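You operate a simulated robot arm through the tools that you are given. There is no shell and no other tool. Be economical: measure what you need, move in short steps, check, and stop when the job is done.

Carry out the task below with a simulated two-armed robot. There is one attempt and no reset: what you move stays moved.

JOB
Put the blue test strip on the black belt away on the top of the silver table. Put the blue mixed bundle of cartons from the left black belt on the left cross belt and the green mixed bundle of cartons on the strapper table. Put the white carton from the left black belt on the cardboard sheet there and the red carton on top of the cream tape roll there. Take the cap off the vacuum flask and lay it down on the left cross belt. Put the brown divider on the left cross belt away on the top of the grey bench. Put the 12 pcs wedge bundle from the left cross belt on the top of the small cabinet. Close the yellow carton lid. Any order will do. Set down upright: carton, brown divider.
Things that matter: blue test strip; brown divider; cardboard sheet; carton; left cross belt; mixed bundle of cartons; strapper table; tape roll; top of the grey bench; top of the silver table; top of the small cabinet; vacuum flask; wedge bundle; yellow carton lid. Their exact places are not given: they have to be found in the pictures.

The check looks at the end state, three seconds after you hand in, the way a careful person would. Anything else that was tipped, shoved, dropped, spilled or broken makes it a failure. A push-on lid holds only when it is set on centred and level and pressed home; a screw cap is set on level and turned clockwise until tight. Flat cloth is picked up by pressing the open fingertips on it (5 to 10 N) and closing them slowly along it; thin cloth reads only 2 to 8 mm in the jaws.

ROBOT AND FRAMES
Two 6-joint arms with two-finger parallel grippers on one trunk, on a base that drives. Base frame: it is fixed to the floor where the robot stands at the start and does not move with it; the origin is under the middle of the robot, x ahead of it, y to its left, z up; the surface under the hand at the start is at about z = 900. Readings come in mm, rad, newtons and seconds.
The left shoulder is at the start at [80, 216, 1610], the right one opposite. With the tool pointing down near the work surface each hand reaches from about 100 to 700 mm from the robot's upright axis, wherever it stands, measured 20 degrees to its own side. Places, roughly: blue test strip (7x3x3 cm) [500, 200, 900]; brown divider (3x5x5 cm) [6200, 1000, 900]; cardboard sheet (27x24x1 cm) [6000, 0, 900]; carton [6000, -500, 1000]; left cross belt [6700, 900, 800]; mixed bundle of cartons [6000, -750, 1000]; strapper table [8300, 2600, 800]; tape roll [6000, -250, 1000]; top of the grey bench [5000, 3000, 800]; top of the silver table [8200, 4300, 800]; top of the small cabinet [8600, 900, 800]; vacuum flask (8x8x26 cm) [6200, 800, 1000]; wedge bundle [6250, 1000, 750]; yellow carton lid [5200, 3400, 900]. Payload 3.43 kg a hand.
The TCP of each hand is the grasp point between the finger pads, 30 mm short of the fingertips. In the tool frame z runs along the fingers and y along their closing line. The gripper opens to 94 mm. The fingers are 28 mm wide and 10 mm thick; the gripper's body (50 by 96 mm) begins 55 mm behind the TCP.
Orientation is told as [roll, pitch, yaw] about the base's x, y, z axes, in that order, counted from this pose: with the fingers straight down and closing along the base's y, the tool's x points along the base's -x, its y along +y and its z along -z.

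CONTROLS
- The arms move only by the tool move_arm. It takes "left_plan", "right_plan" or both (then of equal length, played together; a hand with none holds still); each is a list of rows, each a list of 7 numbers: the shift along the tool's x, y, z in units of 400 mm (1.0 is 400 mm), then the turn, a rotation vector about the tool's x, y, z in units of 45 degrees (1.0 is 45 degrees), then the finger opening in m, from 0 to 0.094. In form: [[dx, dy, dz, ax, ay, az, jaw], ...]. A call has 1 to 20 rows; each row is the pose to reach, as a shift and turn from the pose commanded when the call began, along the tool's axes at that moment. A call with a number of a shift or a turn outside -1 to 1 is refused whole. Rows are played at 5 a second. More than 50 mm and 0.15 rad between two rows, or a gripper value outside its range, and nothing of the call is played. A pose out of reach is approached as far as the arm can. The call stops where the force on the tool passes 40 N (or 10 N more than at its start, if that is more) or the arm is blocked; 0.2 s more then pass. The fingers move at their own pace (about 72 mm/s each) and stop on an object; they squeeze with about 25 N. The grip force told is the motor's: it shows also when the fingers shut on nothing. Time passes only in rows, and 0.2 s behind the last, so rows that repeat a pose let the fingers close. The reply holds the time, the measured pose of the TCP, the force on the tool along the base axes, the opening and the grip force, in the units named above and with some noise, with the torque about the TCP (base axes, N m) and any sound that the robot's microphone picked up, and new pictures: "pictures" is both (left out), scene, wrist or none (wrist: the cameras of the hands that moved).
- Cameras (640 x 400 px; columns grow to the right, rows downward): "scene" is now at [92.3, 39.1, 1762.7]; the picture's right is [0.53, -0.85, 0.00], its down [-0.67, -0.42, -0.60] and it looks along [0.51, 0.32, -0.80] (base axes); focal length 296 px, centre (320, 200). "left" rides on the left gripper at [76, -14, -102] in its tool frame; the picture's right is [0.18, 0.98, 0.00], its down [-0.75, 0.14, -0.64] and it looks along [-0.63, 0.12, 0.77] (tool axes); focal length 243 px, centre (320, 200). "right" rides on the right gripper at [76, 14, -102] in its tool frame; the picture's right is [-0.18, 0.98, 0.00], its down [-0.75, -0.14, -0.64] and it looks along [-0.63, -0.12, 0.77] (tool axes); focal length 243 px, centre (320, 200).
- lift_body(by): slides the trunk up (or, below 0, down) by that many mm; the arms and the scene camera ride with it, the base frame stays. It gives what a move gives, with no picture.
- base_move(legs): drives the robot by 1 to 6 legs, each [ahead, left, turn to the left] in mm, mm and rad, along the robot's own axes; the way and the turn of a leg run together, so that a leg with both is an arc; at most 1500 mm and 3.142 rad a leg. The arms and the cameras ride along, it lands a little off, and it stops where it bumps. It gives what a move gives, and a new picture of the scene camera.
- pan_tilt(pan, tilt): turns the head with the scene camera to pan (to the left, within 1.501 rad either way) and tilt (down, from -0.506 to 1.204), counted from straight ahead of the robot. It gives what a move gives, and a new picture of the scene camera.
- probe_pixels(camera, pixels): for up to 12 pixels [column, row] of the newest picture of that camera ("zoom" is the newest enlarged one), the place [x, y, z] in the base frame of the surface seen there, good to about 2 mm. No time passes.
- inspect(camera, box): a new picture of the part [left, top, right, bottom] of that camera's present view, enlarged. No time passes.
- hand_in(): hands the job in; it is judged then, once.

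Go step by step. Measure first, check grasps and placings, and put right what went wrong. The budget is 322 turns and 360 pictures, counting those below and the enlarged ones. Unless the task says otherwise, let go and move clear before handing in, and close with one line.

The tools are called after "Call:" as a command line: name --argument value ..., lists and objects as JSON in quotes. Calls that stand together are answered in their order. move_arm: Moves the arms, as the interface text tells. Its arguments: {"type":"object","properties":{"left_plan":{"type":"array","items":{"type":"array","items":{"type":"number"}}},"right_plan":{"type":"array","items":{"type":"array","items":{"type":"number"}}},"pictures":{"type":"string","enum":["both","scene","wrist","none"]}},"required":[]} The other tools are called the same way: lift_body (by) slides the trunk up or down; base_move (legs) drives the base; pan_tilt (pan, tilt) turns the head that bears the scene camera; probe_pixels (camera, pixels) gives the place of the surface under pixels of a picture; inspect (camera, box) takes an enlarged picture of a part of a camera's view; hand_in () hands the job in.

At the start:

```text
time_s: 0.0
left_eef_pos: [511.3, 410.1, 1079.5]
left_ee_rot: [-0.001, -0.002, -0.001]
left_wrist_force: [-0.4, 0.8, -0.1]
left_wrist_torque: [0.02, 0.03, 0.0]
left_opening: 94.0
left_gripper_force: 0.1
right_eef_pos: [569.2, 21.2, 1079.7]
right_ee_rot: [0.0, -0.002, 0.002]
right_wrist_force: [-1.0, -0.6, -0.7]
right_wrist_torque: [0.0, -0.03, 0.01]
right_opening: 94.3
right_gripper_force: 0.1
trunk travel left (down, up): [-840.0, 0.0]
robot x, y, heading: [1.0, -3.2, 0.003]
head pan, tilt: [0.56, 0.922]
```

scene: 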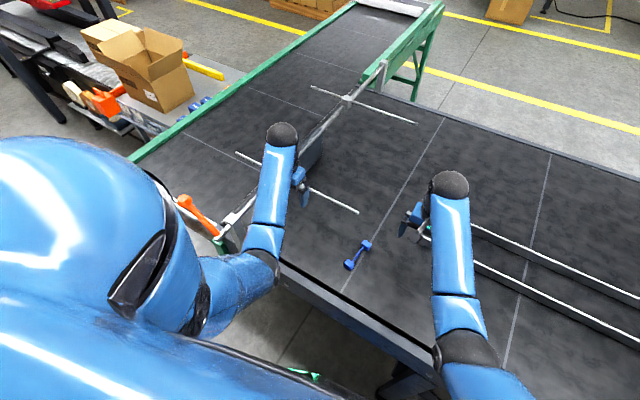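
right: 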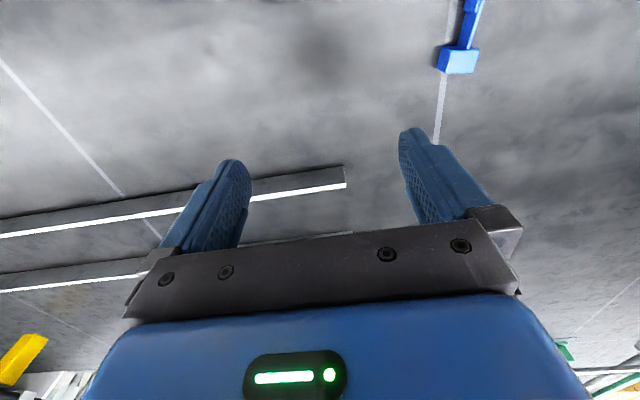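
left: 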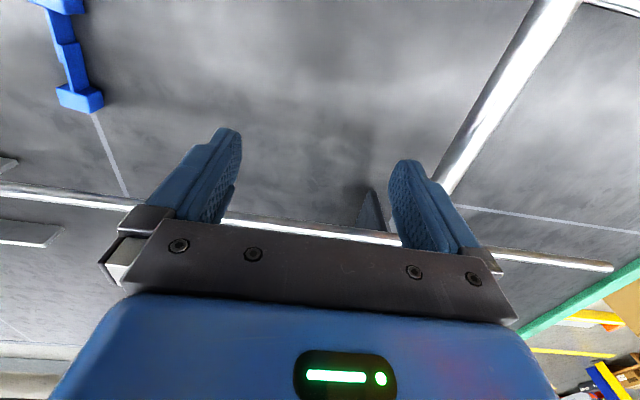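

The blue test strip shows as a dumbbell shape at scene pixels (350,265)-(367,244). I'll measure it and enlarge the view.

Call:
probe_pixels --camera "scene" --pixels '[[350, 264], [357, 255], [366, 245], [380, 260], [340, 240]]'

Call:
inspect --camera "scene" --box '[300, 210, 420, 290]'

```text
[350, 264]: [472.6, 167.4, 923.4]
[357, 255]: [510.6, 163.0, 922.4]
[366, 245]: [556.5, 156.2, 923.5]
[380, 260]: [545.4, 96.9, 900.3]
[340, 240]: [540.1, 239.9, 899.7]
```

```text
5.00 times, centred on (360, 250) of scene
```

zoom: 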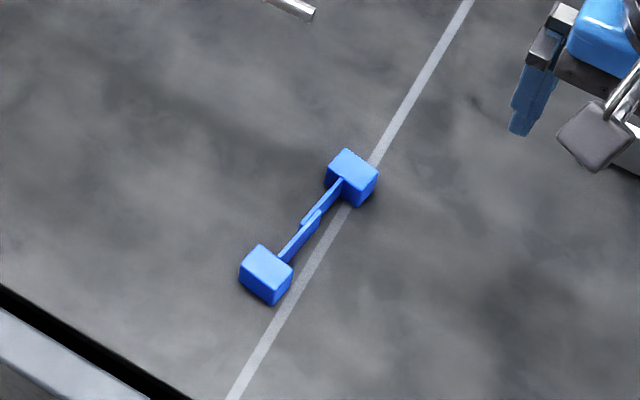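

The strip runs about from (472,167) to (556,156), lying on the belt at z 900. I'll move the right hand above its middle, turned to match.

Call:
move_arm --right_plan '[[0.03, 0.09, 0, 0, 0, 0.05, 0.094], [0.07, 0.18, 0, 0, 0, 0.1, 0.094], [0.1, 0.27, 0, 0, 0, 0.166, 0.094], [0.14, 0.355, 0, 0, 0, 0.166, 0.094], [0.14, 0.355, 0.1, 0, 0, 0.166, 0.094], [0.14, 0.355, 0.2, 0, 0, 0.166, 0.094]]'

```text
time_s: 1.4
left_eef_pos: [512.7, 408.8, 1080.5]
left_ee_rot: [0.0, 0.0, 0.0]
left_wrist_force: [0.5, -0.2, 0.6]
left_wrist_torque: [0.0, 0.0, 0.04]
left_opening: 94.0
left_gripper_force: 0.0
right_eef_pos: [514.4, 160.2, 999.1]
right_ee_rot: [-0.001, 0.0, -0.13]
right_wrist_force: [1.1, -0.2, 0.0]
right_wrist_torque: [0.03, 0.03, 0.0]
right_opening: 94.2
right_gripper_force: 0.2
trunk travel left (down, up): [-840.0, 0.0]
robot x, y, heading: [0.9, 5.4, -0.003]
head pan, tilt: [0.56, 0.922]
```

scene: 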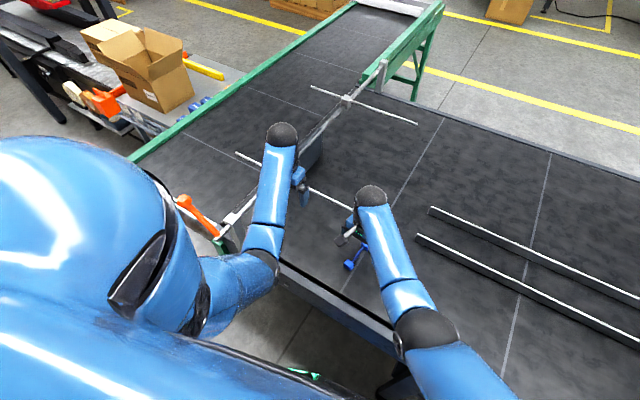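
right: 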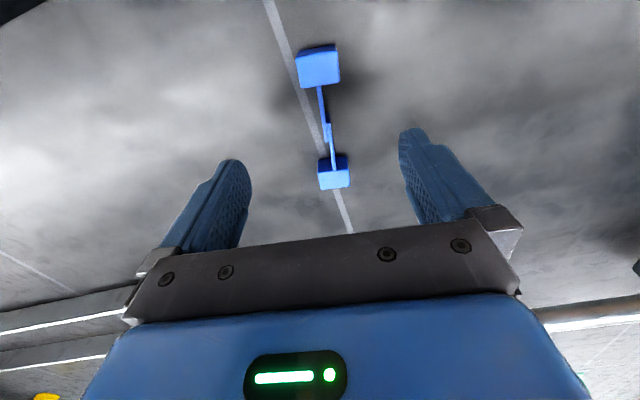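

The strip is centred between the fingers in the right picture (325,120). I'll go down 66 mm and close.

Call:
move_arm --right_plan '[[0, 0.003, 0.08, 0, 0, 0, 0.094], [0, 0.003, 0.165, 0, 0, 0, 0.094], [0, 0.003, 0.165, 0, 0, 0, 0.05], [0, 0.003, 0.165, 0, 0, 0, 0.02], [0, 0.003, 0.165, 0, 0, 0, 0], [0, 0.003, 0.165, 0, 0, 0, 0]]'

```text
time_s: 2.8
left_eef_pos: [511.4, 410.1, 1079.0]
left_ee_rot: [0.0, 0.0, 0.0]
left_wrist_force: [-0.5, -0.3, -0.8]
left_wrist_torque: [-0.02, -0.02, -0.01]
left_opening: 93.9
left_gripper_force: 0.0
right_eef_pos: [514.0, 164.7, 934.4]
right_ee_rot: [0.003, 0.0, -0.132]
right_wrist_force: [-0.9, 0.1, 2.4]
right_wrist_torque: [0.05, 0.13, -0.02]
right_opening: 4.8
right_gripper_force: 25.0
trunk travel left (down, up): [-840.0, 0.0]
robot x, y, heading: [1.0, 4.8, -0.001]
head pan, tilt: [0.56, 0.922]
```

scene: 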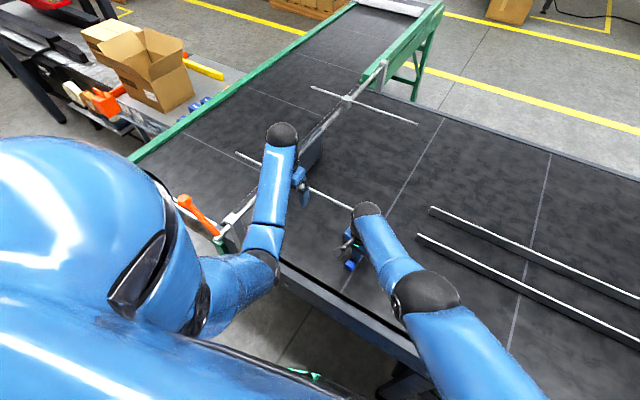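
right: 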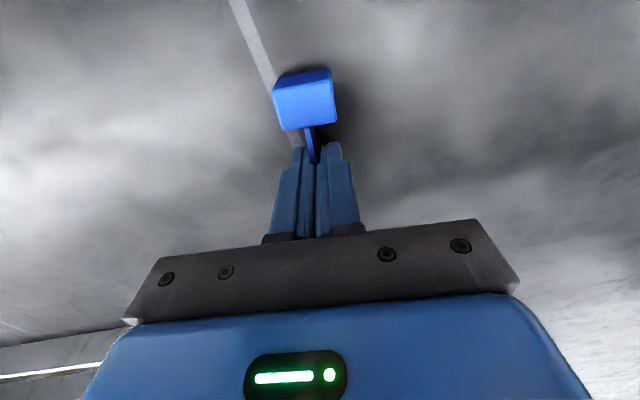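

It is held (4.8 mm, 25 N). I'll raise it well above the belt.

Call:
move_arm --right_plan '[[0, 0, -0.1, 0, 0, 0, 0], [0, 0, -0.2, 0, 0, 0, 0], [0, 0, -0.3, 0, 0, 0, 0], [0.1, 0, -0.4, 0, 0, 0, 0], [0.2, 0, -0.5, 0, 0, 0, 0], [0.3, 0, -0.6, 0, 0, 0, 0], [0.4, 0, -0.65, 0, 0, 0, 0], [0.5, 0, -0.65, 0, 0, 0, 0]]' --left_plan '[[0.1, 0, 0, 0, 0, 0, 0.094], [0.2, 0, 0, 0, 0, 0, 0.094], [0.3, 0, -0.1, 0, 0, 0, 0.094], [0.4, 0, -0.2, 0, 0, 0, 0.094], [0.45, 0, -0.25, 0, 0, 0, 0.094], [0.45, 0, -0.25, 0, 0, 0, 0.094], [0.45, 0, -0.25, 0, 0, 0, 0.094], [0.45, 0, -0.25, 0, 0, 0, 0.094]]'

Call:
pan_tilt --pan 0 --tilt 0.35

Call:
pan_tilt --pan 0.9 --tilt 0.35

```text
refused: row 3 steps farther than a row can; nothing moved
```

```text
time_s: 3.8
left_eef_pos: [511.6, 408.9, 1079.6]
left_ee_rot: [0.001, -0.001, -0.001]
left_wrist_force: [0.1, 0.3, 0.0]
left_wrist_torque: [0.01, 0.0, 0.01]
left_opening: 94.2
left_gripper_force: 0.0
right_eef_pos: [512.1, 164.4, 935.4]
right_ee_rot: [0.001, -0.001, -0.132]
right_wrist_force: [-0.2, 1.4, 4.3]
right_wrist_torque: [0.02, 0.05, -0.03]
right_opening: 4.7
right_gripper_force: 25.3
trunk travel left (down, up): [-840.0, 0.0]
robot x, y, heading: [0.4, -1.9, -0.002]
head pan, tilt: [0.0, 0.351]
```

scene: 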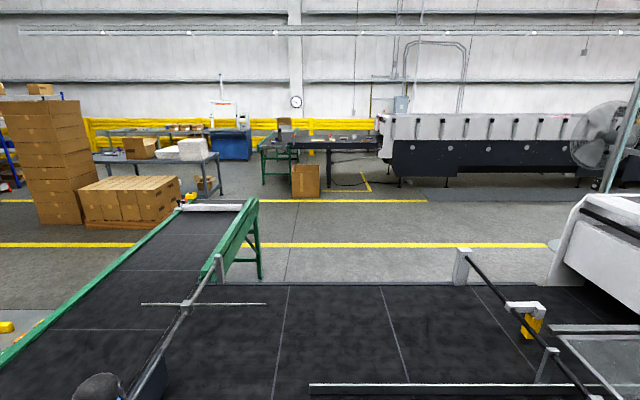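

```text
time_s: 5.0
left_eef_pos: [510.7, 408.1, 1079.7]
left_ee_rot: [-0.001, -0.001, 0.001]
left_wrist_force: [-0.1, 0.7, -0.8]
left_wrist_torque: [0.03, 0.0, 0.0]
left_opening: 94.2
left_gripper_force: 0.1
right_eef_pos: [513.7, 164.2, 934.3]
right_ee_rot: [0.0, -0.002, -0.131]
right_wrist_force: [0.9, 0.9, 4.6]
right_wrist_torque: [0.01, -0.04, -0.01]
right_opening: 4.5
right_gripper_force: 25.2
trunk travel left (down, up): [-840.0, 0.0]
robot x, y, heading: [0.8, -1.2, -0.004]
head pan, tilt: [0.901, 0.351]
```

scene: 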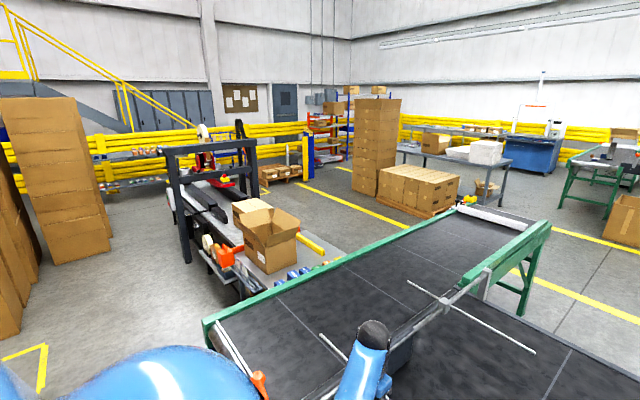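

The long diagonal rows were too big; I'll use smaller steps. The pan-0 picture shows the far stations; I'll map them afterwards.

Call:
move_arm --right_plan '[[0, 0, -0.1, 0, 0, 0, 0], [0, 0, -0.2, 0, 0, 0, 0], [0, 0, -0.3, 0, 0, 0, 0], [0.07, 0, -0.38, 0, 0, 0, 0], [0.14, 0, -0.46, 0, 0, 0, 0], [0.21, 0, -0.54, 0, 0, 0, 0], [0.28, 0, -0.6, 0, 0, 0, 0], [0.35, 0, -0.65, 0, 0, 0, 0], [0.45, 0, -0.65, 0, 0, 0, 0]]' --left_plan '[[0.0, 0, -0.1, 0, 0, 0, 0.094], [0.0, 0, -0.2, 0, 0, 0, 0.094], [0.0, 0, -0.28, 0, 0, 0, 0.094], [0.1, 0, -0.28, 0, 0, 0, 0.094], [0.2, 0, -0.28, 0, 0, 0, 0.094], [0.3, 0, -0.28, 0, 0, 0, 0.094], [0.4, 0, -0.28, 0, 0, 0, 0.094], [0.45, 0, -0.28, 0, 0, 0, 0.094], [0.45, 0, -0.28, 0, 0, 0, 0.094]]' --pictures "wrist"

Call:
pan_tilt --pan 0.3 --tilt 0.2

```text
time_s: 7.0
left_eef_pos: [371.0, 419.8, 1045.1]
left_ee_rot: [-0.001, -0.001, 0.0]
left_wrist_force: [0.5, -0.6, 0.3]
left_wrist_torque: [0.0, 0.02, -0.01]
left_opening: 94.0
left_gripper_force: 0.2
left hand out of reach, approached as far as the arm can: row 1, 2, 3, 4, 5, 6, 7, 8, 9
right_eef_pos: [366.1, 229.1, 1119.2]
right_ee_rot: [0.001, 0.001, -0.128]
right_wrist_force: [0.3, 0.7, -0.3]
right_wrist_torque: [-0.01, -0.02, -0.01]
right_opening: 4.9
right_gripper_force: 24.8
right hand out of reach, approached as far as the arm can: row 6, 7, 8, 9
trunk travel left (down, up): [-840.0, 0.0]
robot x, y, heading: [-1.4, 2.9, 0.0]
head pan, tilt: [0.901, 0.351]
```

right: 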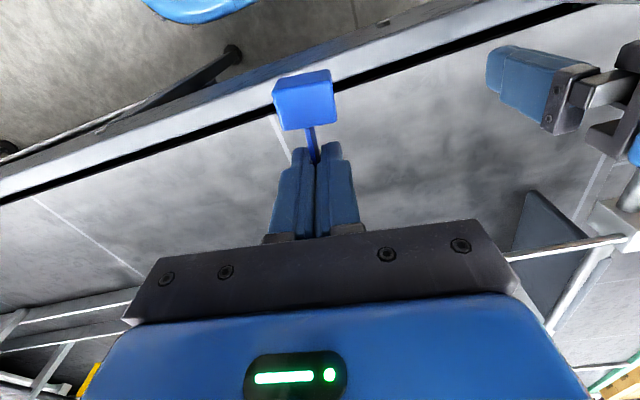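
left: 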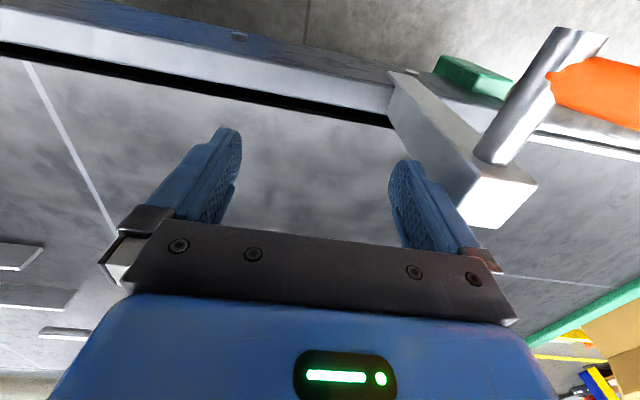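

```text
time_s: 8.0
left_eef_pos: [372.1, 418.5, 1044.4]
left_ee_rot: [0.001, -0.003, 0.0]
left_wrist_force: [0.4, -0.2, -0.2]
left_wrist_torque: [0.0, 0.03, -0.03]
left_opening: 93.7
left_gripper_force: 0.1
right_eef_pos: [367.6, 229.3, 1119.0]
right_ee_rot: [0.0, -0.001, -0.132]
right_wrist_force: [-0.1, -0.1, -1.4]
right_wrist_torque: [0.02, -0.01, 0.0]
right_opening: 4.7
right_gripper_force: 25.2
trunk travel left (down, up): [-840.0, 0.0]
robot x, y, heading: [-0.4, -0.7, -0.001]
head pan, tilt: [0.3, 0.201]
```

scene: 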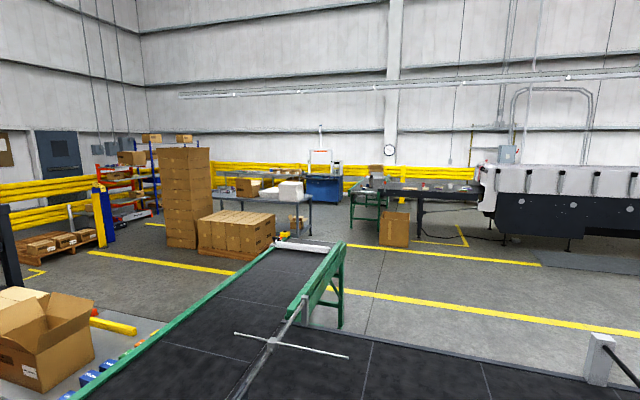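

The work area is across the floor, between the boxes and the big machine. I'll probe landmarks to map it.

Call:
probe_pixels --camera "scene" --pixels '[[370, 182], [430, 190], [392, 230], [285, 190], [247, 187], [323, 190], [275, 178], [240, 230], [300, 250], [350, 225], [480, 270], [185, 200]]'

Call:
inspect --camera "scene" --box '[200, 130, 520, 290]'

Call:
inspect --camera "scene" --box '[0, 120, 160, 220]'

```text
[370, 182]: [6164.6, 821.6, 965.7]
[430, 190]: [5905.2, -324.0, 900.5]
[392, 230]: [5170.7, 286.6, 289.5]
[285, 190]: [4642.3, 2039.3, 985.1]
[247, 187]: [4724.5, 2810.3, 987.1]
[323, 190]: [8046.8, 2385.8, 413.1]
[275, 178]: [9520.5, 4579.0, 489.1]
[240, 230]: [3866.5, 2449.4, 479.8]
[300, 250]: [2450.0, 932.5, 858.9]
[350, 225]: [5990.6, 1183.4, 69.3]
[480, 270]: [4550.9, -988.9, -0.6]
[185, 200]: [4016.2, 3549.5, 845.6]
```

```text
2.00 times, centred on (360, 210) of scene
```

zoom: 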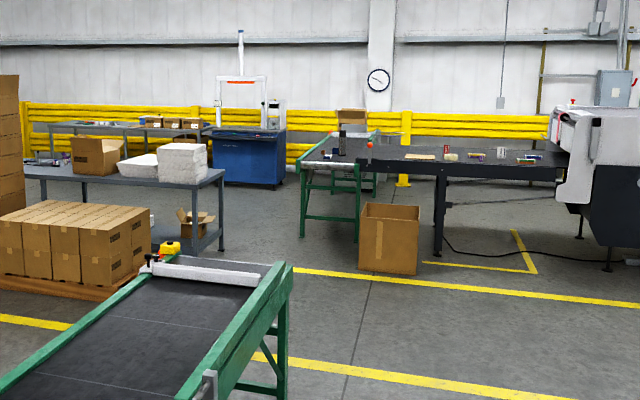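

```text
4.00 times, centred on (80, 170) of scene
```

zoom: 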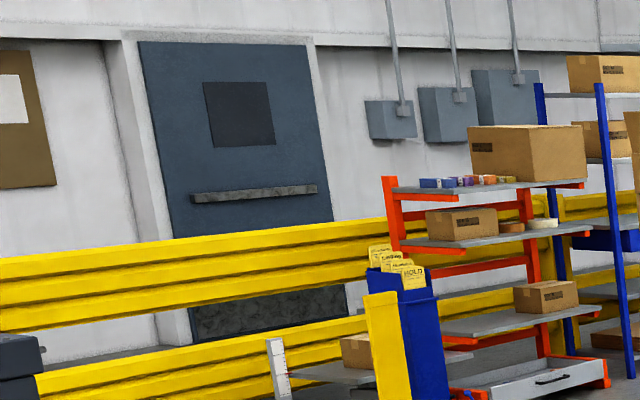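

The layout is clear: green-legged belt at (6700,900), black belt at x≈5900, grey bench with white foam at (4700,2500). I need a driving way round the conveyor, so I'll look left and right.

Call:
pan_tilt --pan 1.45 --tilt 0.5

Call:
pan_tilt --pan -1.0 --tilt 0.4

```text
time_s: 9.3
left_eef_pos: [372.2, 418.4, 1044.5]
left_ee_rot: [0.002, -0.003, 0.0]
left_wrist_force: [0.5, 0.6, 0.3]
left_wrist_torque: [0.01, 0.02, -0.01]
left_opening: 94.2
left_gripper_force: 0.1
right_eef_pos: [365.9, 229.8, 1120.0]
right_ee_rot: [0.0, 0.001, -0.13]
right_wrist_force: [0.5, 0.0, -0.9]
right_wrist_torque: [0.02, 0.01, 0.01]
right_opening: 4.8
right_gripper_force: 24.6
trunk travel left (down, up): [-840.0, 0.0]
robot x, y, heading: [2.1, 1.0, -0.005]
head pan, tilt: [1.45, 0.499]
```

scene: 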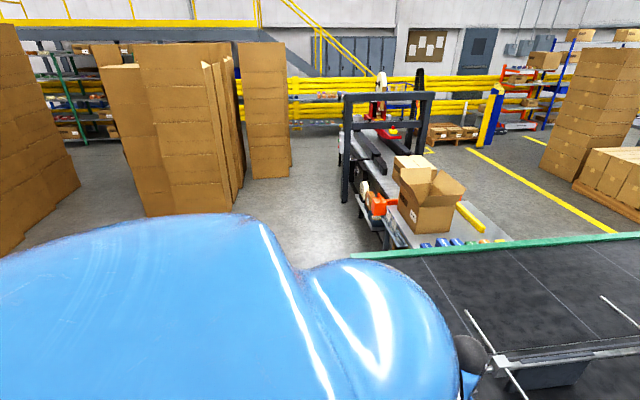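

```text
time_s: 11.6
left_eef_pos: [371.5, 418.0, 1045.3]
left_ee_rot: [0.003, -0.001, 0.0]
left_wrist_force: [-1.1, 0.3, -0.3]
left_wrist_torque: [-0.03, 0.0, 0.0]
left_opening: 93.9
left_gripper_force: 0.0
right_eef_pos: [365.8, 230.1, 1118.8]
right_ee_rot: [0.001, 0.0, -0.13]
right_wrist_force: [0.8, 0.5, -0.3]
right_wrist_torque: [-0.03, 0.03, -0.04]
right_opening: 4.7
right_gripper_force: 24.7
trunk travel left (down, up): [-840.0, 0.0]
robot x, y, heading: [0.5, 5.7, -0.004]
head pan, tilt: [-1.0, 0.4]
```

scene: 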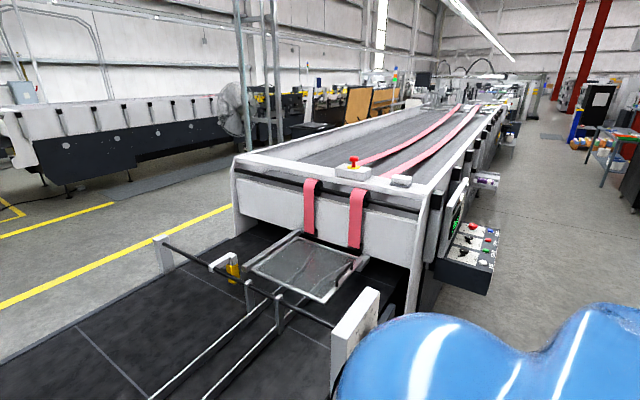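

The right side is blocked by a long machine; the left has an aisle between the carton stack and the black frame. I'll look left again and probe it.

Call:
pan_tilt --pan 1.2 --tilt 0.4

Call:
probe_pixels --camera "scene" --pixels '[[230, 180], [200, 190], [260, 190], [170, 170], [130, 150], [300, 120], [250, 240], [160, 230], [350, 110], [420, 110], [300, 240], [90, 180]]'

```text
time_s: 13.7
left_eef_pos: [372.6, 419.1, 1044.5]
left_ee_rot: [0.004, -0.001, -0.002]
left_wrist_force: [0.0, -0.3, -0.1]
left_wrist_torque: [-0.02, 0.02, -0.03]
left_opening: 93.9
left_gripper_force: 0.0
right_eef_pos: [367.2, 230.1, 1119.6]
right_ee_rot: [0.001, 0.001, -0.132]
right_wrist_force: [0.1, 0.0, 0.1]
right_wrist_torque: [-0.01, -0.01, 0.0]
right_opening: 4.7
right_gripper_force: 25.5
trunk travel left (down, up): [-840.0, 0.0]
robot x, y, heading: [0.3, 0.5, -0.0]
head pan, tilt: [1.201, 0.4]
```

scene: 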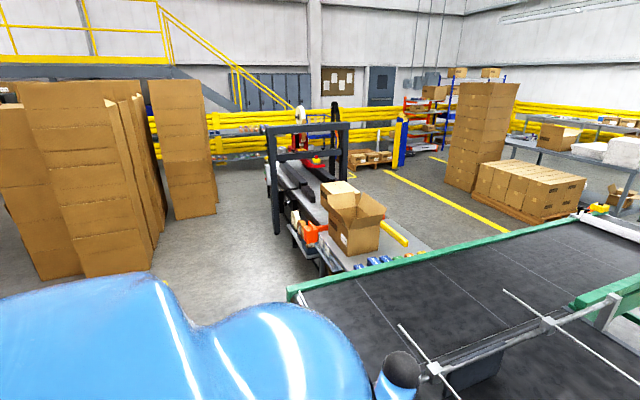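

```text
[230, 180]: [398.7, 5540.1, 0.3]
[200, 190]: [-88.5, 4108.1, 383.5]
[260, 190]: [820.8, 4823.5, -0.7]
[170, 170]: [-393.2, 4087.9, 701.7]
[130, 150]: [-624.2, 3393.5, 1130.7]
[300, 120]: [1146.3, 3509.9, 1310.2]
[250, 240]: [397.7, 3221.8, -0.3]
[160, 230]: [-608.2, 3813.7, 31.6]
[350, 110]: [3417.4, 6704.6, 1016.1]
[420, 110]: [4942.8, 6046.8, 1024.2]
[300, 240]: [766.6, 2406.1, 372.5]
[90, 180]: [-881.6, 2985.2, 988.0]
```

I'll pin down the aisle edges: stack corners and frame legs.

Call:
probe_pixels --camera "scene" --pixels '[[152, 265], [158, 235], [216, 210], [212, 190], [277, 230], [264, 190], [290, 215], [318, 270], [345, 170], [365, 190], [398, 168], [440, 190]]'

Call:
inspect --camera "scene" --box '[120, 80, 440, 280]'

```text
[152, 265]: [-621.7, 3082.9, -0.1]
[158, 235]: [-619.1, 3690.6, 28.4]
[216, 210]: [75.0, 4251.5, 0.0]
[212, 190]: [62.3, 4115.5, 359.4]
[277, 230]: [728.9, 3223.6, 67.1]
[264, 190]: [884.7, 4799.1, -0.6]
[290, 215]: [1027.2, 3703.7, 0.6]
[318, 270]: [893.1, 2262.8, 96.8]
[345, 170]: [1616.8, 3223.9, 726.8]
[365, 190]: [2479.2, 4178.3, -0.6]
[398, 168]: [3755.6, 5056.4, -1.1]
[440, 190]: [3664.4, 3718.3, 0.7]
```

```text
2.00 times, centred on (280, 180) of scene
```

zoom: 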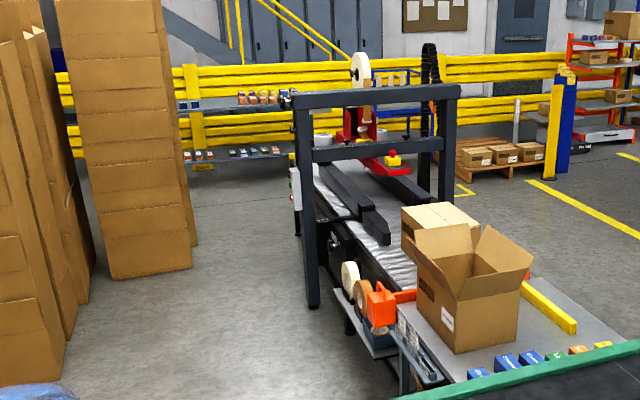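

The frame's corner is at (729,3224) and the far stack's at (75,4250), so an aisle of ~650 mm exists. Before backing up I check the orange handle near the left hand.

Call:
probe_pixels --camera "left" --pixels '[[580, 40], [560, 80], [620, 120], [500, 190], [440, 70], [400, 90], [300, 100]]'

```text
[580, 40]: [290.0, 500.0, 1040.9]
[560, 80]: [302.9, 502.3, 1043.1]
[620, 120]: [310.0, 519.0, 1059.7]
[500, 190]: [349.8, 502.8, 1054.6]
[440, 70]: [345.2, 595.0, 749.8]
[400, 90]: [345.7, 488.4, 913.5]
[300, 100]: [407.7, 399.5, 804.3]
```

The orange handle is at y≥500, close to the left hand. I'll shift both hands 80 mm to the right and close the left fingers before backing out.

Call:
move_arm --right_plan '[[0, -0.1, 0, 0, 0, 0, 0], [0, -0.2, 0, 0, 0, 0, 0], [0, -0.3, 0, 0, 0, 0, 0], [0, -0.4, 0, 0, 0, 0, 0]]' --left_plan '[[0, 0, 0, 0, 0, 0, 0.04], [0, -0.1, 0, 0, 0, 0, 0], [0, -0.2, 0, 0, 0, 0, 0], [0, -0.2, 0, 0, 0, 0, 0]]' --pictures "wrist"

```text
time_s: 14.7
left_eef_pos: [369.5, 338.3, 1041.2]
left_ee_rot: [0.001, -0.005, 0.0]
left_wrist_force: [-0.3, 0.3, 0.1]
left_wrist_torque: [-0.02, 0.0, 0.01]
left_opening: 0.0
left_gripper_force: 25.3
right_eef_pos: [347.8, 81.4, 1055.2]
right_ee_rot: [0.006, -0.003, -0.129]
right_wrist_force: [-0.1, -0.4, -0.7]
right_wrist_torque: [0.05, 0.0, -0.03]
right_opening: 4.6
right_gripper_force: 24.6
right hand out of reach, approached as far as the arm can: row 1, 2, 3, 4
trunk travel left (down, up): [-840.0, 0.0]
robot x, y, heading: [-0.2, -0.4, 0.001]
head pan, tilt: [1.201, 0.4]
```

right: 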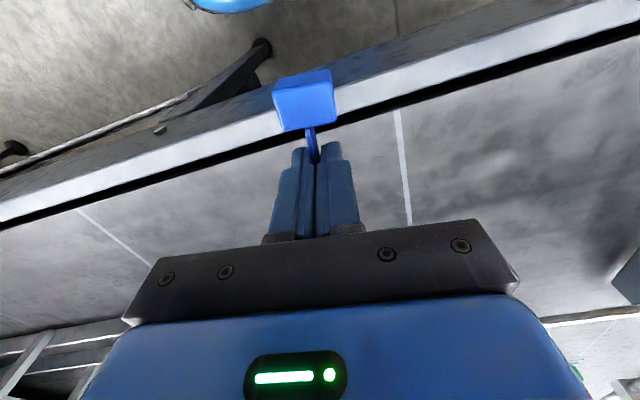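
left: 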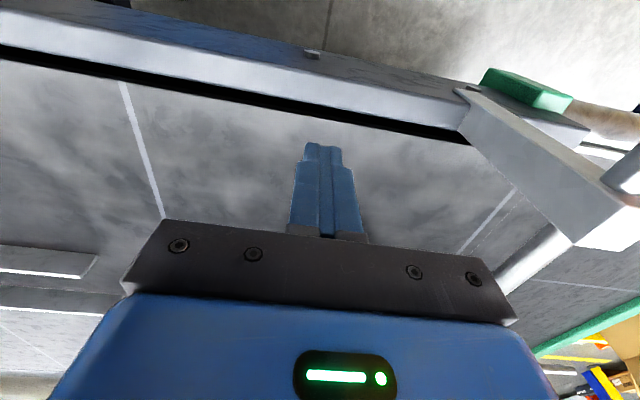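

Hands are clear of the handle. Backing up 450 mm and turning left 90°.

Call:
pan_tilt --pan 0 --tilt 0.4

Call:
base_move --legs '[[-450, 0, 0], [0, 0, 1.571]]'

```text
time_s: 16.1
left_eef_pos: [370.9, 339.5, 1041.9]
left_ee_rot: [0.002, -0.004, 0.0]
left_wrist_force: [0.1, 0.2, 1.2]
left_wrist_torque: [0.03, -0.01, 0.01]
left_opening: 0.1
left_gripper_force: 24.8
right_eef_pos: [348.9, 80.7, 1055.1]
right_ee_rot: [0.003, -0.004, -0.13]
right_wrist_force: [0.2, 0.0, 0.0]
right_wrist_torque: [0.01, 0.02, -0.03]
right_opening: 4.6
right_gripper_force: 24.6
trunk travel left (down, up): [-840.0, 0.0]
robot x, y, heading: [-1.3, 2.2, 0.002]
head pan, tilt: [0.0, 0.4]
```

scene: 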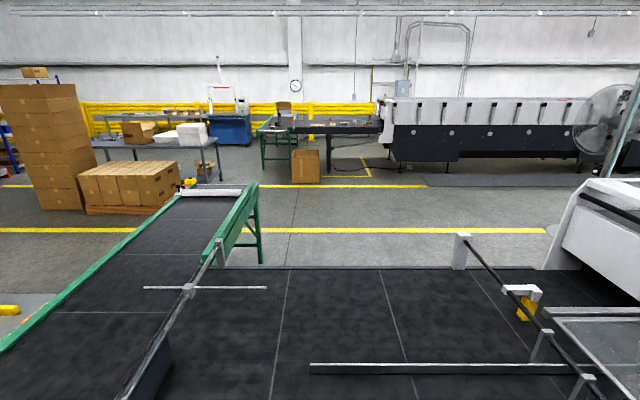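

```text
time_s: 22.6
left_eef_pos: [-788.7, 364.8, 1042.7]
left_ee_rot: [0.001, -0.001, 1.586]
left_wrist_force: [0.6, 0.3, -0.4]
left_wrist_torque: [-0.02, 0.03, 0.02]
left_opening: 0.1
left_gripper_force: 25.0
right_eef_pos: [-529.6, 348.8, 1054.7]
right_ee_rot: [0.004, -0.003, 1.456]
right_wrist_force: [-0.4, 1.2, -0.3]
right_wrist_torque: [0.0, 0.0, 0.02]
right_opening: 4.7
right_gripper_force: 24.9
trunk travel left (down, up): [-840.0, 0.0]
robot x, y, heading: [-443.2, -1.7, 1.587]
head pan, tilt: [0.0, 0.4]
```

scene: 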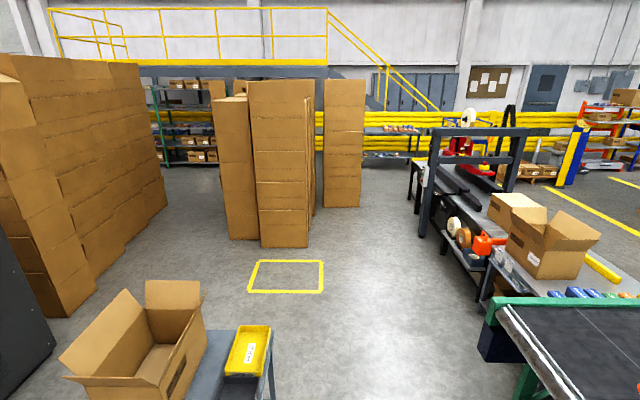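

A cart with a box and yellow tray stands just ahead-left. I'll probe it and the belt end to choose the lane.

Call:
probe_pixels --camera "scene" --pixels '[[270, 345], [272, 385], [505, 340], [490, 310], [478, 290], [425, 232], [408, 195], [360, 205], [310, 240], [400, 360], [518, 385], [470, 260]]'

```text
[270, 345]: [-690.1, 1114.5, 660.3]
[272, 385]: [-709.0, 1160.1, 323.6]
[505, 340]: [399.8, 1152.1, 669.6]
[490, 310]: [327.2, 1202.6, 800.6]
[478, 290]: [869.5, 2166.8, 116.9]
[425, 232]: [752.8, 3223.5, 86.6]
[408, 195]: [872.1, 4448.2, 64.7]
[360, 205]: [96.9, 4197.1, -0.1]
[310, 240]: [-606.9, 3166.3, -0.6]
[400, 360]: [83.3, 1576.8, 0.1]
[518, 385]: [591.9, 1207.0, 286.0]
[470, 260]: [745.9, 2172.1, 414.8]
```

The lane at x≈-180 is ~1 m wide; I'll strafe right and go ahead, easing toward x≈200 by y 3500.

Call:
base_move --legs '[[0, -270, -0.016], [1500, 0, 0], [1000, -230, 0], [900, -150, 0]]'

```text
time_s: 40.9
left_eef_pos: [-17.3, 3777.7, 1042.6]
left_ee_rot: [0.002, -0.004, 1.514]
left_wrist_force: [-0.7, -0.7, 0.1]
left_wrist_torque: [0.0, 0.01, -0.02]
left_opening: 0.0
left_gripper_force: 25.1
right_eef_pos: [240.4, 3742.6, 1055.4]
right_ee_rot: [0.004, -0.003, 1.387]
right_wrist_force: [-1.0, 0.0, 0.6]
right_wrist_torque: [0.0, 0.01, -0.05]
right_opening: 4.8
right_gripper_force: 24.8
trunk travel left (down, up): [-840.0, 0.0]
robot x, y, heading: [300.0, 3389.3, 1.513]
head pan, tilt: [0.0, 0.4]
```

scene: 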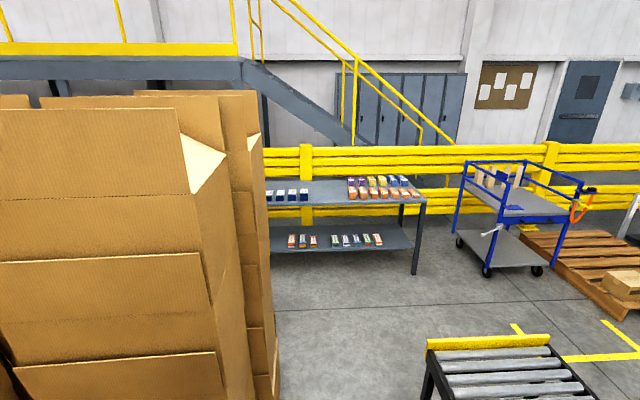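

Stack's right face is ahead-left; roller end ahead-right at (430,350). I'll probe the clearances.

Call:
probe_pixels --camera "scene" --pixels '[[228, 300], [278, 370], [428, 345], [548, 335], [430, 390], [415, 270], [535, 275], [487, 278], [340, 280], [480, 310], [600, 320], [620, 310]]'

Call:
pan_tilt --pan -0.9 --tilt 0.6

```text
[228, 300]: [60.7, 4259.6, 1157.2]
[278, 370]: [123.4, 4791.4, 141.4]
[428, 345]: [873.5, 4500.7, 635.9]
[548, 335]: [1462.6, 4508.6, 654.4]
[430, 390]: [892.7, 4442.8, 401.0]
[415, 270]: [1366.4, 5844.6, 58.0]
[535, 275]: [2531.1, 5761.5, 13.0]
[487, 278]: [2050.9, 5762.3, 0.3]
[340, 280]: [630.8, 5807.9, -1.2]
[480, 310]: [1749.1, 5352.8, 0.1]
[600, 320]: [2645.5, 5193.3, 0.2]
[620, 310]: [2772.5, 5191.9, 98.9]
```

```text
time_s: 42.0
left_eef_pos: [-16.7, 3779.6, 1041.9]
left_ee_rot: [0.002, -0.003, 1.514]
left_wrist_force: [-0.5, -0.5, 0.8]
left_wrist_torque: [0.03, -0.02, -0.01]
left_opening: 0.3
left_gripper_force: 25.2
right_eef_pos: [240.0, 3742.4, 1054.6]
right_ee_rot: [0.003, -0.005, 1.386]
right_wrist_force: [0.1, -0.4, 0.0]
right_wrist_torque: [0.0, -0.02, -0.04]
right_opening: 4.8
right_gripper_force: 24.9
trunk travel left (down, up): [-840.0, 0.0]
robot x, y, heading: [301.2, 3389.8, 1.512]
head pan, tilt: [-0.901, 0.6]
```

scene: 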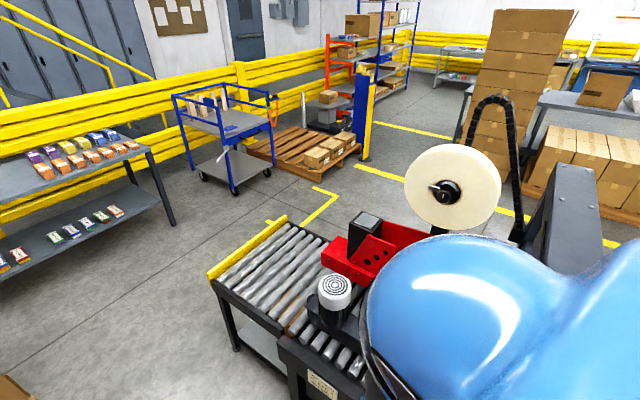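

The roller end is at y≈4510. I'll probe the bench, cart and pallet front edges to set the eastward lane.

Call:
probe_pixels --camera "scene" --pixels '[[172, 220], [150, 153], [234, 190], [205, 175], [311, 172], [362, 148], [322, 195], [370, 157], [470, 130], [530, 180], [430, 135], [280, 165]]'

```text
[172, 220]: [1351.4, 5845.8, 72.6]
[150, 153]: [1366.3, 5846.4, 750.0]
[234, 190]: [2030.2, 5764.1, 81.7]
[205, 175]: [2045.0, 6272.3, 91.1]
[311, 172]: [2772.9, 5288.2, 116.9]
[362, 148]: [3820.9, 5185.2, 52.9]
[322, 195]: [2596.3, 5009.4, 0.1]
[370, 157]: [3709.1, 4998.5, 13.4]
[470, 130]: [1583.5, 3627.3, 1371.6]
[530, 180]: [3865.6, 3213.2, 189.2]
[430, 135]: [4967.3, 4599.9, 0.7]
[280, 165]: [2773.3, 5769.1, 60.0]
```

Lane plan: to (470,5040), turn to face +x, then along y≈4700.

Call:
base_move --legs '[[0, -170, 0.05], [1500, 0, 0], [200, 0, 0], [0, 0, -1.56]]'

```text
time_s: 43.5
left_eef_pos: [90.5, 3782.0, 1045.3]
left_ee_rot: [0.011, -0.007, 1.507]
left_wrist_force: [-0.2, -0.7, -0.1]
left_wrist_torque: [0.01, 0.09, -0.01]
left_opening: 0.2
left_gripper_force: 25.4
right_eef_pos: [348.2, 3746.4, 1056.3]
right_ee_rot: [0.009, -0.003, 1.378]
right_wrist_force: [1.8, 0.6, -0.1]
right_wrist_torque: [-0.03, 0.04, 0.0]
right_opening: 4.8
right_gripper_force: 24.5
trunk travel left (down, up): [-840.0, 0.0]
robot x, y, heading: [398.5, 3399.7, 1.514]
head pan, tilt: [-0.901, 0.6]
stopped in leg 1: the robot was blocked; the commanded pose is now the measured one
```

scene: 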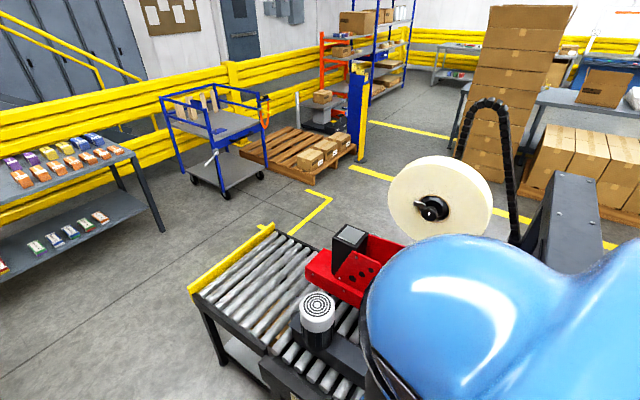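

The base bumped near the black frame (half width ≈330). I'll step 50 mm back left and tuck the hands inward so the left one clears the stack.

Call:
base_move --legs '[[0, 50, 0]]'

Call:
move_arm --right_plan '[[0, -0.1, 0, 0, 0, 0, 0], [0, -0.2, 0, 0, 0, 0, 0], [0, -0.3, 0, 0, 0, 0, 0], [0, -0.4, 0, 0, 0, 0, 0], [0, -0.45, 0, 0, 0, 0, 0]]' --left_plan '[[0, -0.05, 0, 0, 0, 0, 0], [0, -0.15, 0, 0, 0, 0, 0], [0, -0.25, 0, 0, 0, 0, 0], [0, -0.35, 0, 0, 0, 0, 0], [0, -0.45, 0, 0, 0, 0, 0]]' --pictures "none"

Call:
pan_tilt --pan -1.4 --tilt 0.8

```text
time_s: 44.4
left_eef_pos: [43.3, 3789.6, 1044.4]
left_ee_rot: [0.01, -0.002, 1.508]
left_wrist_force: [0.6, 0.1, 1.2]
left_wrist_torque: [0.0, 0.08, 0.0]
left_opening: 0.0
left_gripper_force: 25.1
right_eef_pos: [298.8, 3751.2, 1054.8]
right_ee_rot: [0.012, 0.0, 1.379]
right_wrist_force: [1.2, -0.3, -0.1]
right_wrist_torque: [-0.01, 0.06, 0.02]
right_opening: 4.8
right_gripper_force: 24.9
trunk travel left (down, up): [-840.0, 0.0]
robot x, y, heading: [348.6, 3400.6, 1.51]
head pan, tilt: [-0.901, 0.6]
```

scene: 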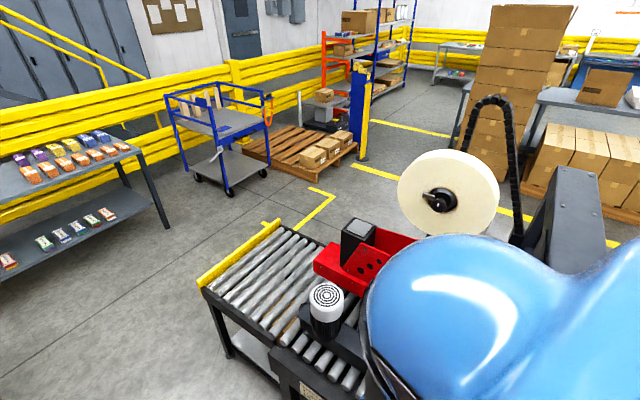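

```text
time_s: 45.6
left_eef_pos: [214.3, 3776.0, 1041.6]
left_ee_rot: [0.002, -0.004, 1.51]
left_wrist_force: [-0.6, -0.2, 0.1]
left_wrist_torque: [0.01, 0.0, -0.02]
left_opening: 0.2
left_gripper_force: 24.6
right_eef_pos: [468.7, 3716.0, 1045.4]
right_ee_rot: [0.006, -0.007, 1.379]
right_wrist_force: [0.6, -1.0, 0.0]
right_wrist_torque: [-0.02, -0.01, -0.01]
right_opening: 4.8
right_gripper_force: 24.3
right hand out of reach, approached as far as the arm can: row 1, 2, 3, 4, 5
trunk travel left (down, up): [-840.0, 0.0]
robot x, y, heading: [350.6, 3397.7, 1.508]
head pan, tilt: [-0.901, 0.6]
```

```text
time_s: 46.5
left_eef_pos: [213.1, 3778.3, 1041.3]
left_ee_rot: [0.002, -0.004, 1.51]
left_wrist_force: [0.1, 0.0, -0.8]
left_wrist_torque: [0.0, 0.02, -0.01]
left_opening: 0.0
left_gripper_force: 24.5
right_eef_pos: [468.5, 3715.5, 1044.8]
right_ee_rot: [0.005, -0.008, 1.379]
right_wrist_force: [0.3, 0.1, -0.8]
right_wrist_torque: [-0.03, -0.02, -0.03]
right_opening: 4.6
right_gripper_force: 24.7
trunk travel left (down, up): [-840.0, 0.0]
robot x, y, heading: [345.6, 3398.2, 1.51]
head pan, tilt: [-1.4, 0.799]
```

scene: 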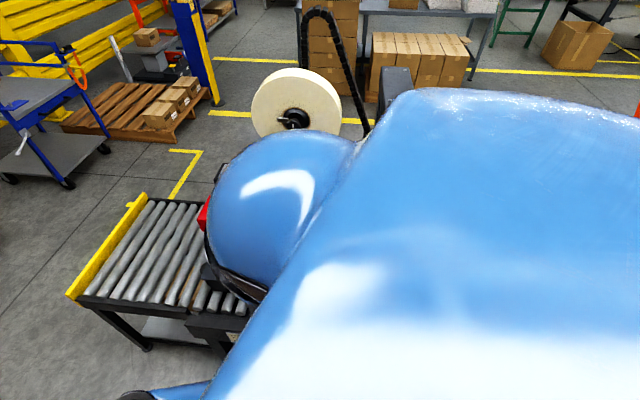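

Left hand is tucked. I'll go ahead to y≈3730 past the frame, then strafe right to x≈470 to pass the stack.

Call:
base_move --legs '[[0, 0, 0.06], [340, 0, 0], [0, -125, 0]]'

```text
time_s: 50.0
left_eef_pos: [310.0, 4110.9, 1040.2]
left_ee_rot: [-0.003, 0.0, 1.571]
left_wrist_force: [-0.8, 0.3, 0.3]
left_wrist_torque: [0.01, -0.01, 0.02]
left_opening: 0.1
left_gripper_force: 24.8
right_eef_pos: [567.5, 4065.3, 1045.9]
right_ee_rot: [0.0, -0.006, 1.441]
right_wrist_force: [-0.7, 0.0, -0.6]
right_wrist_torque: [0.03, -0.03, -0.01]
right_opening: 4.6
right_gripper_force: 24.9
trunk travel left (down, up): [-840.0, 0.0]
robot x, y, heading: [474.7, 3741.7, 1.573]
head pan, tilt: [-1.4, 0.799]
```

scene: 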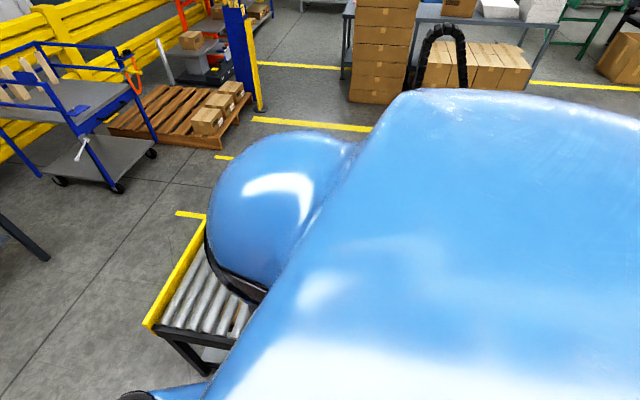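

Good: at (475,3742), heading 1.573, unblocked. Ahead 1340 mm to y≈5080, then turn right to face +x.

Call:
base_move --legs '[[1340, 0, 0], [0, 0, -1.573]]'

Call:
pan_tilt --pan 0 --tilt 0.35

```text
time_s: 60.5
left_eef_pos: [851.4, 5221.8, 1041.2]
left_ee_rot: [0.002, -0.003, -0.019]
left_wrist_force: [0.6, 0.1, 0.0]
left_wrist_torque: [0.02, -0.04, -0.01]
left_opening: 0.0
left_gripper_force: 25.1
right_eef_pos: [802.3, 4966.6, 1045.3]
right_ee_rot: [0.007, -0.007, -0.149]
right_wrist_force: [-0.8, 0.3, -0.4]
right_wrist_torque: [-0.02, -0.01, 0.0]
right_opening: 4.7
right_gripper_force: 24.6
trunk travel left (down, up): [-840.0, 0.0]
robot x, y, heading: [481.5, 5071.1, -0.018]
head pan, tilt: [-1.4, 0.799]
```

scene: 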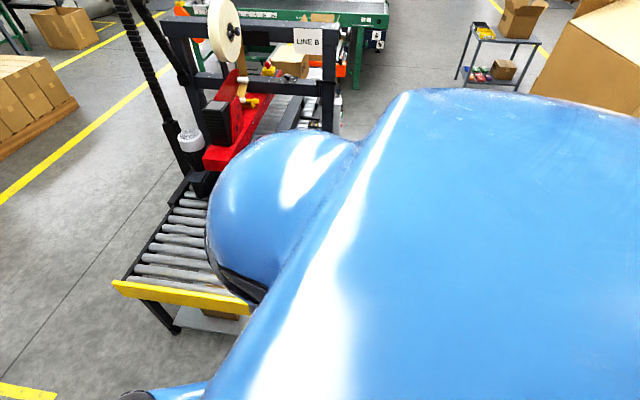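

```text
time_s: 62.1
left_eef_pos: [852.9, 5220.9, 1041.2]
left_ee_rot: [0.003, -0.005, -0.018]
left_wrist_force: [0.5, 0.5, -0.1]
left_wrist_torque: [-0.04, 0.0, 0.03]
left_opening: 0.1
left_gripper_force: 25.5
right_eef_pos: [802.0, 4965.7, 1045.1]
right_ee_rot: [0.005, -0.007, -0.15]
right_wrist_force: [-0.2, 0.3, 0.5]
right_wrist_torque: [-0.02, -0.05, 0.04]
right_opening: 4.5
right_gripper_force: 25.0
trunk travel left (down, up): [-840.0, 0.0]
robot x, y, heading: [484.0, 5066.9, -0.02]
head pan, tilt: [0.0, 0.351]
```

scene: 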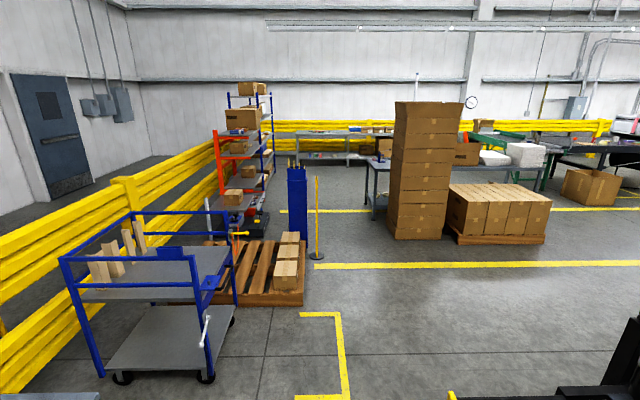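

The way ahead along y≈4500 is open between the blue post (297,230) and box stack (420,200). I'll probe those corners and the silver table.

Call:
probe_pixels --camera "scene" --pixels '[[317, 256], [303, 300], [372, 212], [393, 235], [448, 240], [340, 137], [383, 135], [350, 165], [386, 150], [470, 155], [525, 150], [540, 180]]'

Call:
inspect --camera "scene" --box '[260, 100, 640, 260]'

```text
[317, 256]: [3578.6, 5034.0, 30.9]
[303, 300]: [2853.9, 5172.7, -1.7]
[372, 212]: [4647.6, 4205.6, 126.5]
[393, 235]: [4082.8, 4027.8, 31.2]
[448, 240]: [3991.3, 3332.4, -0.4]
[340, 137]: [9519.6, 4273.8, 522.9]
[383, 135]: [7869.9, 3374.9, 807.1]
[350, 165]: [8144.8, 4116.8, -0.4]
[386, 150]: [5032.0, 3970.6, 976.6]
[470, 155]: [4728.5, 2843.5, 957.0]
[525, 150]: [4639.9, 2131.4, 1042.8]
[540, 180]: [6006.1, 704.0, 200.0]
```

```text
1.68 times, centred on (450, 180) of scene
```

zoom: 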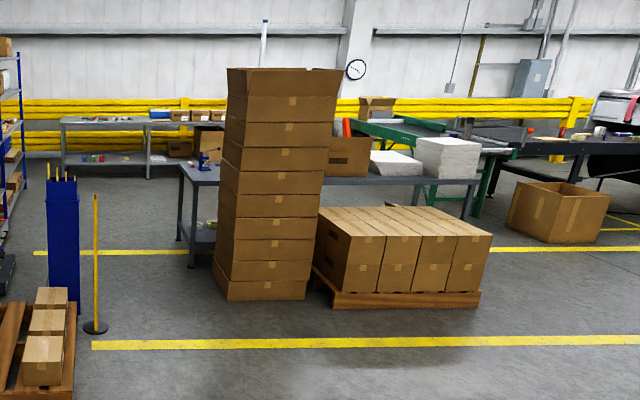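

Silver table front is near x≈7870, and the grey bench spans y≈2000–4200. I'll drive to about (4600,4580) in three legs.

Call:
base_move --legs '[[1400, -40, 0.02], [1400, -430, 0], [1300, 0, 0]]'

```text
time_s: 82.1
left_eef_pos: [4922.1, 4643.4, 1060.7]
left_ee_rot: [0.003, -0.059, -0.238]
left_wrist_force: [0.8, -2.4, -0.8]
left_wrist_torque: [0.21, 0.02, -0.01]
left_opening: 0.0
left_gripper_force: 25.1
right_eef_pos: [4817.5, 4397.1, 1062.2]
right_ee_rot: [0.019, -0.066, -0.361]
right_wrist_force: [-1.2, -0.9, -0.3]
right_wrist_torque: [0.14, -0.08, 0.0]
right_opening: 4.5
right_gripper_force: 24.9
trunk travel left (down, up): [-840.0, 0.0]
robot x, y, heading: [4588.3, 4556.1, -0.235]
head pan, tilt: [0.0, 0.351]
stopped in leg 3: the robot was blocked; the commanded pose is now the measured one
```

scene: 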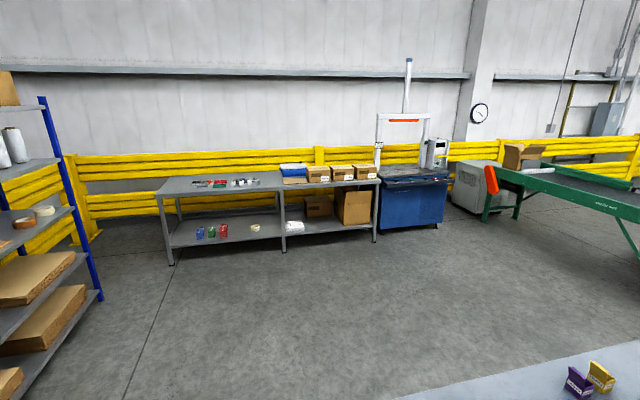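

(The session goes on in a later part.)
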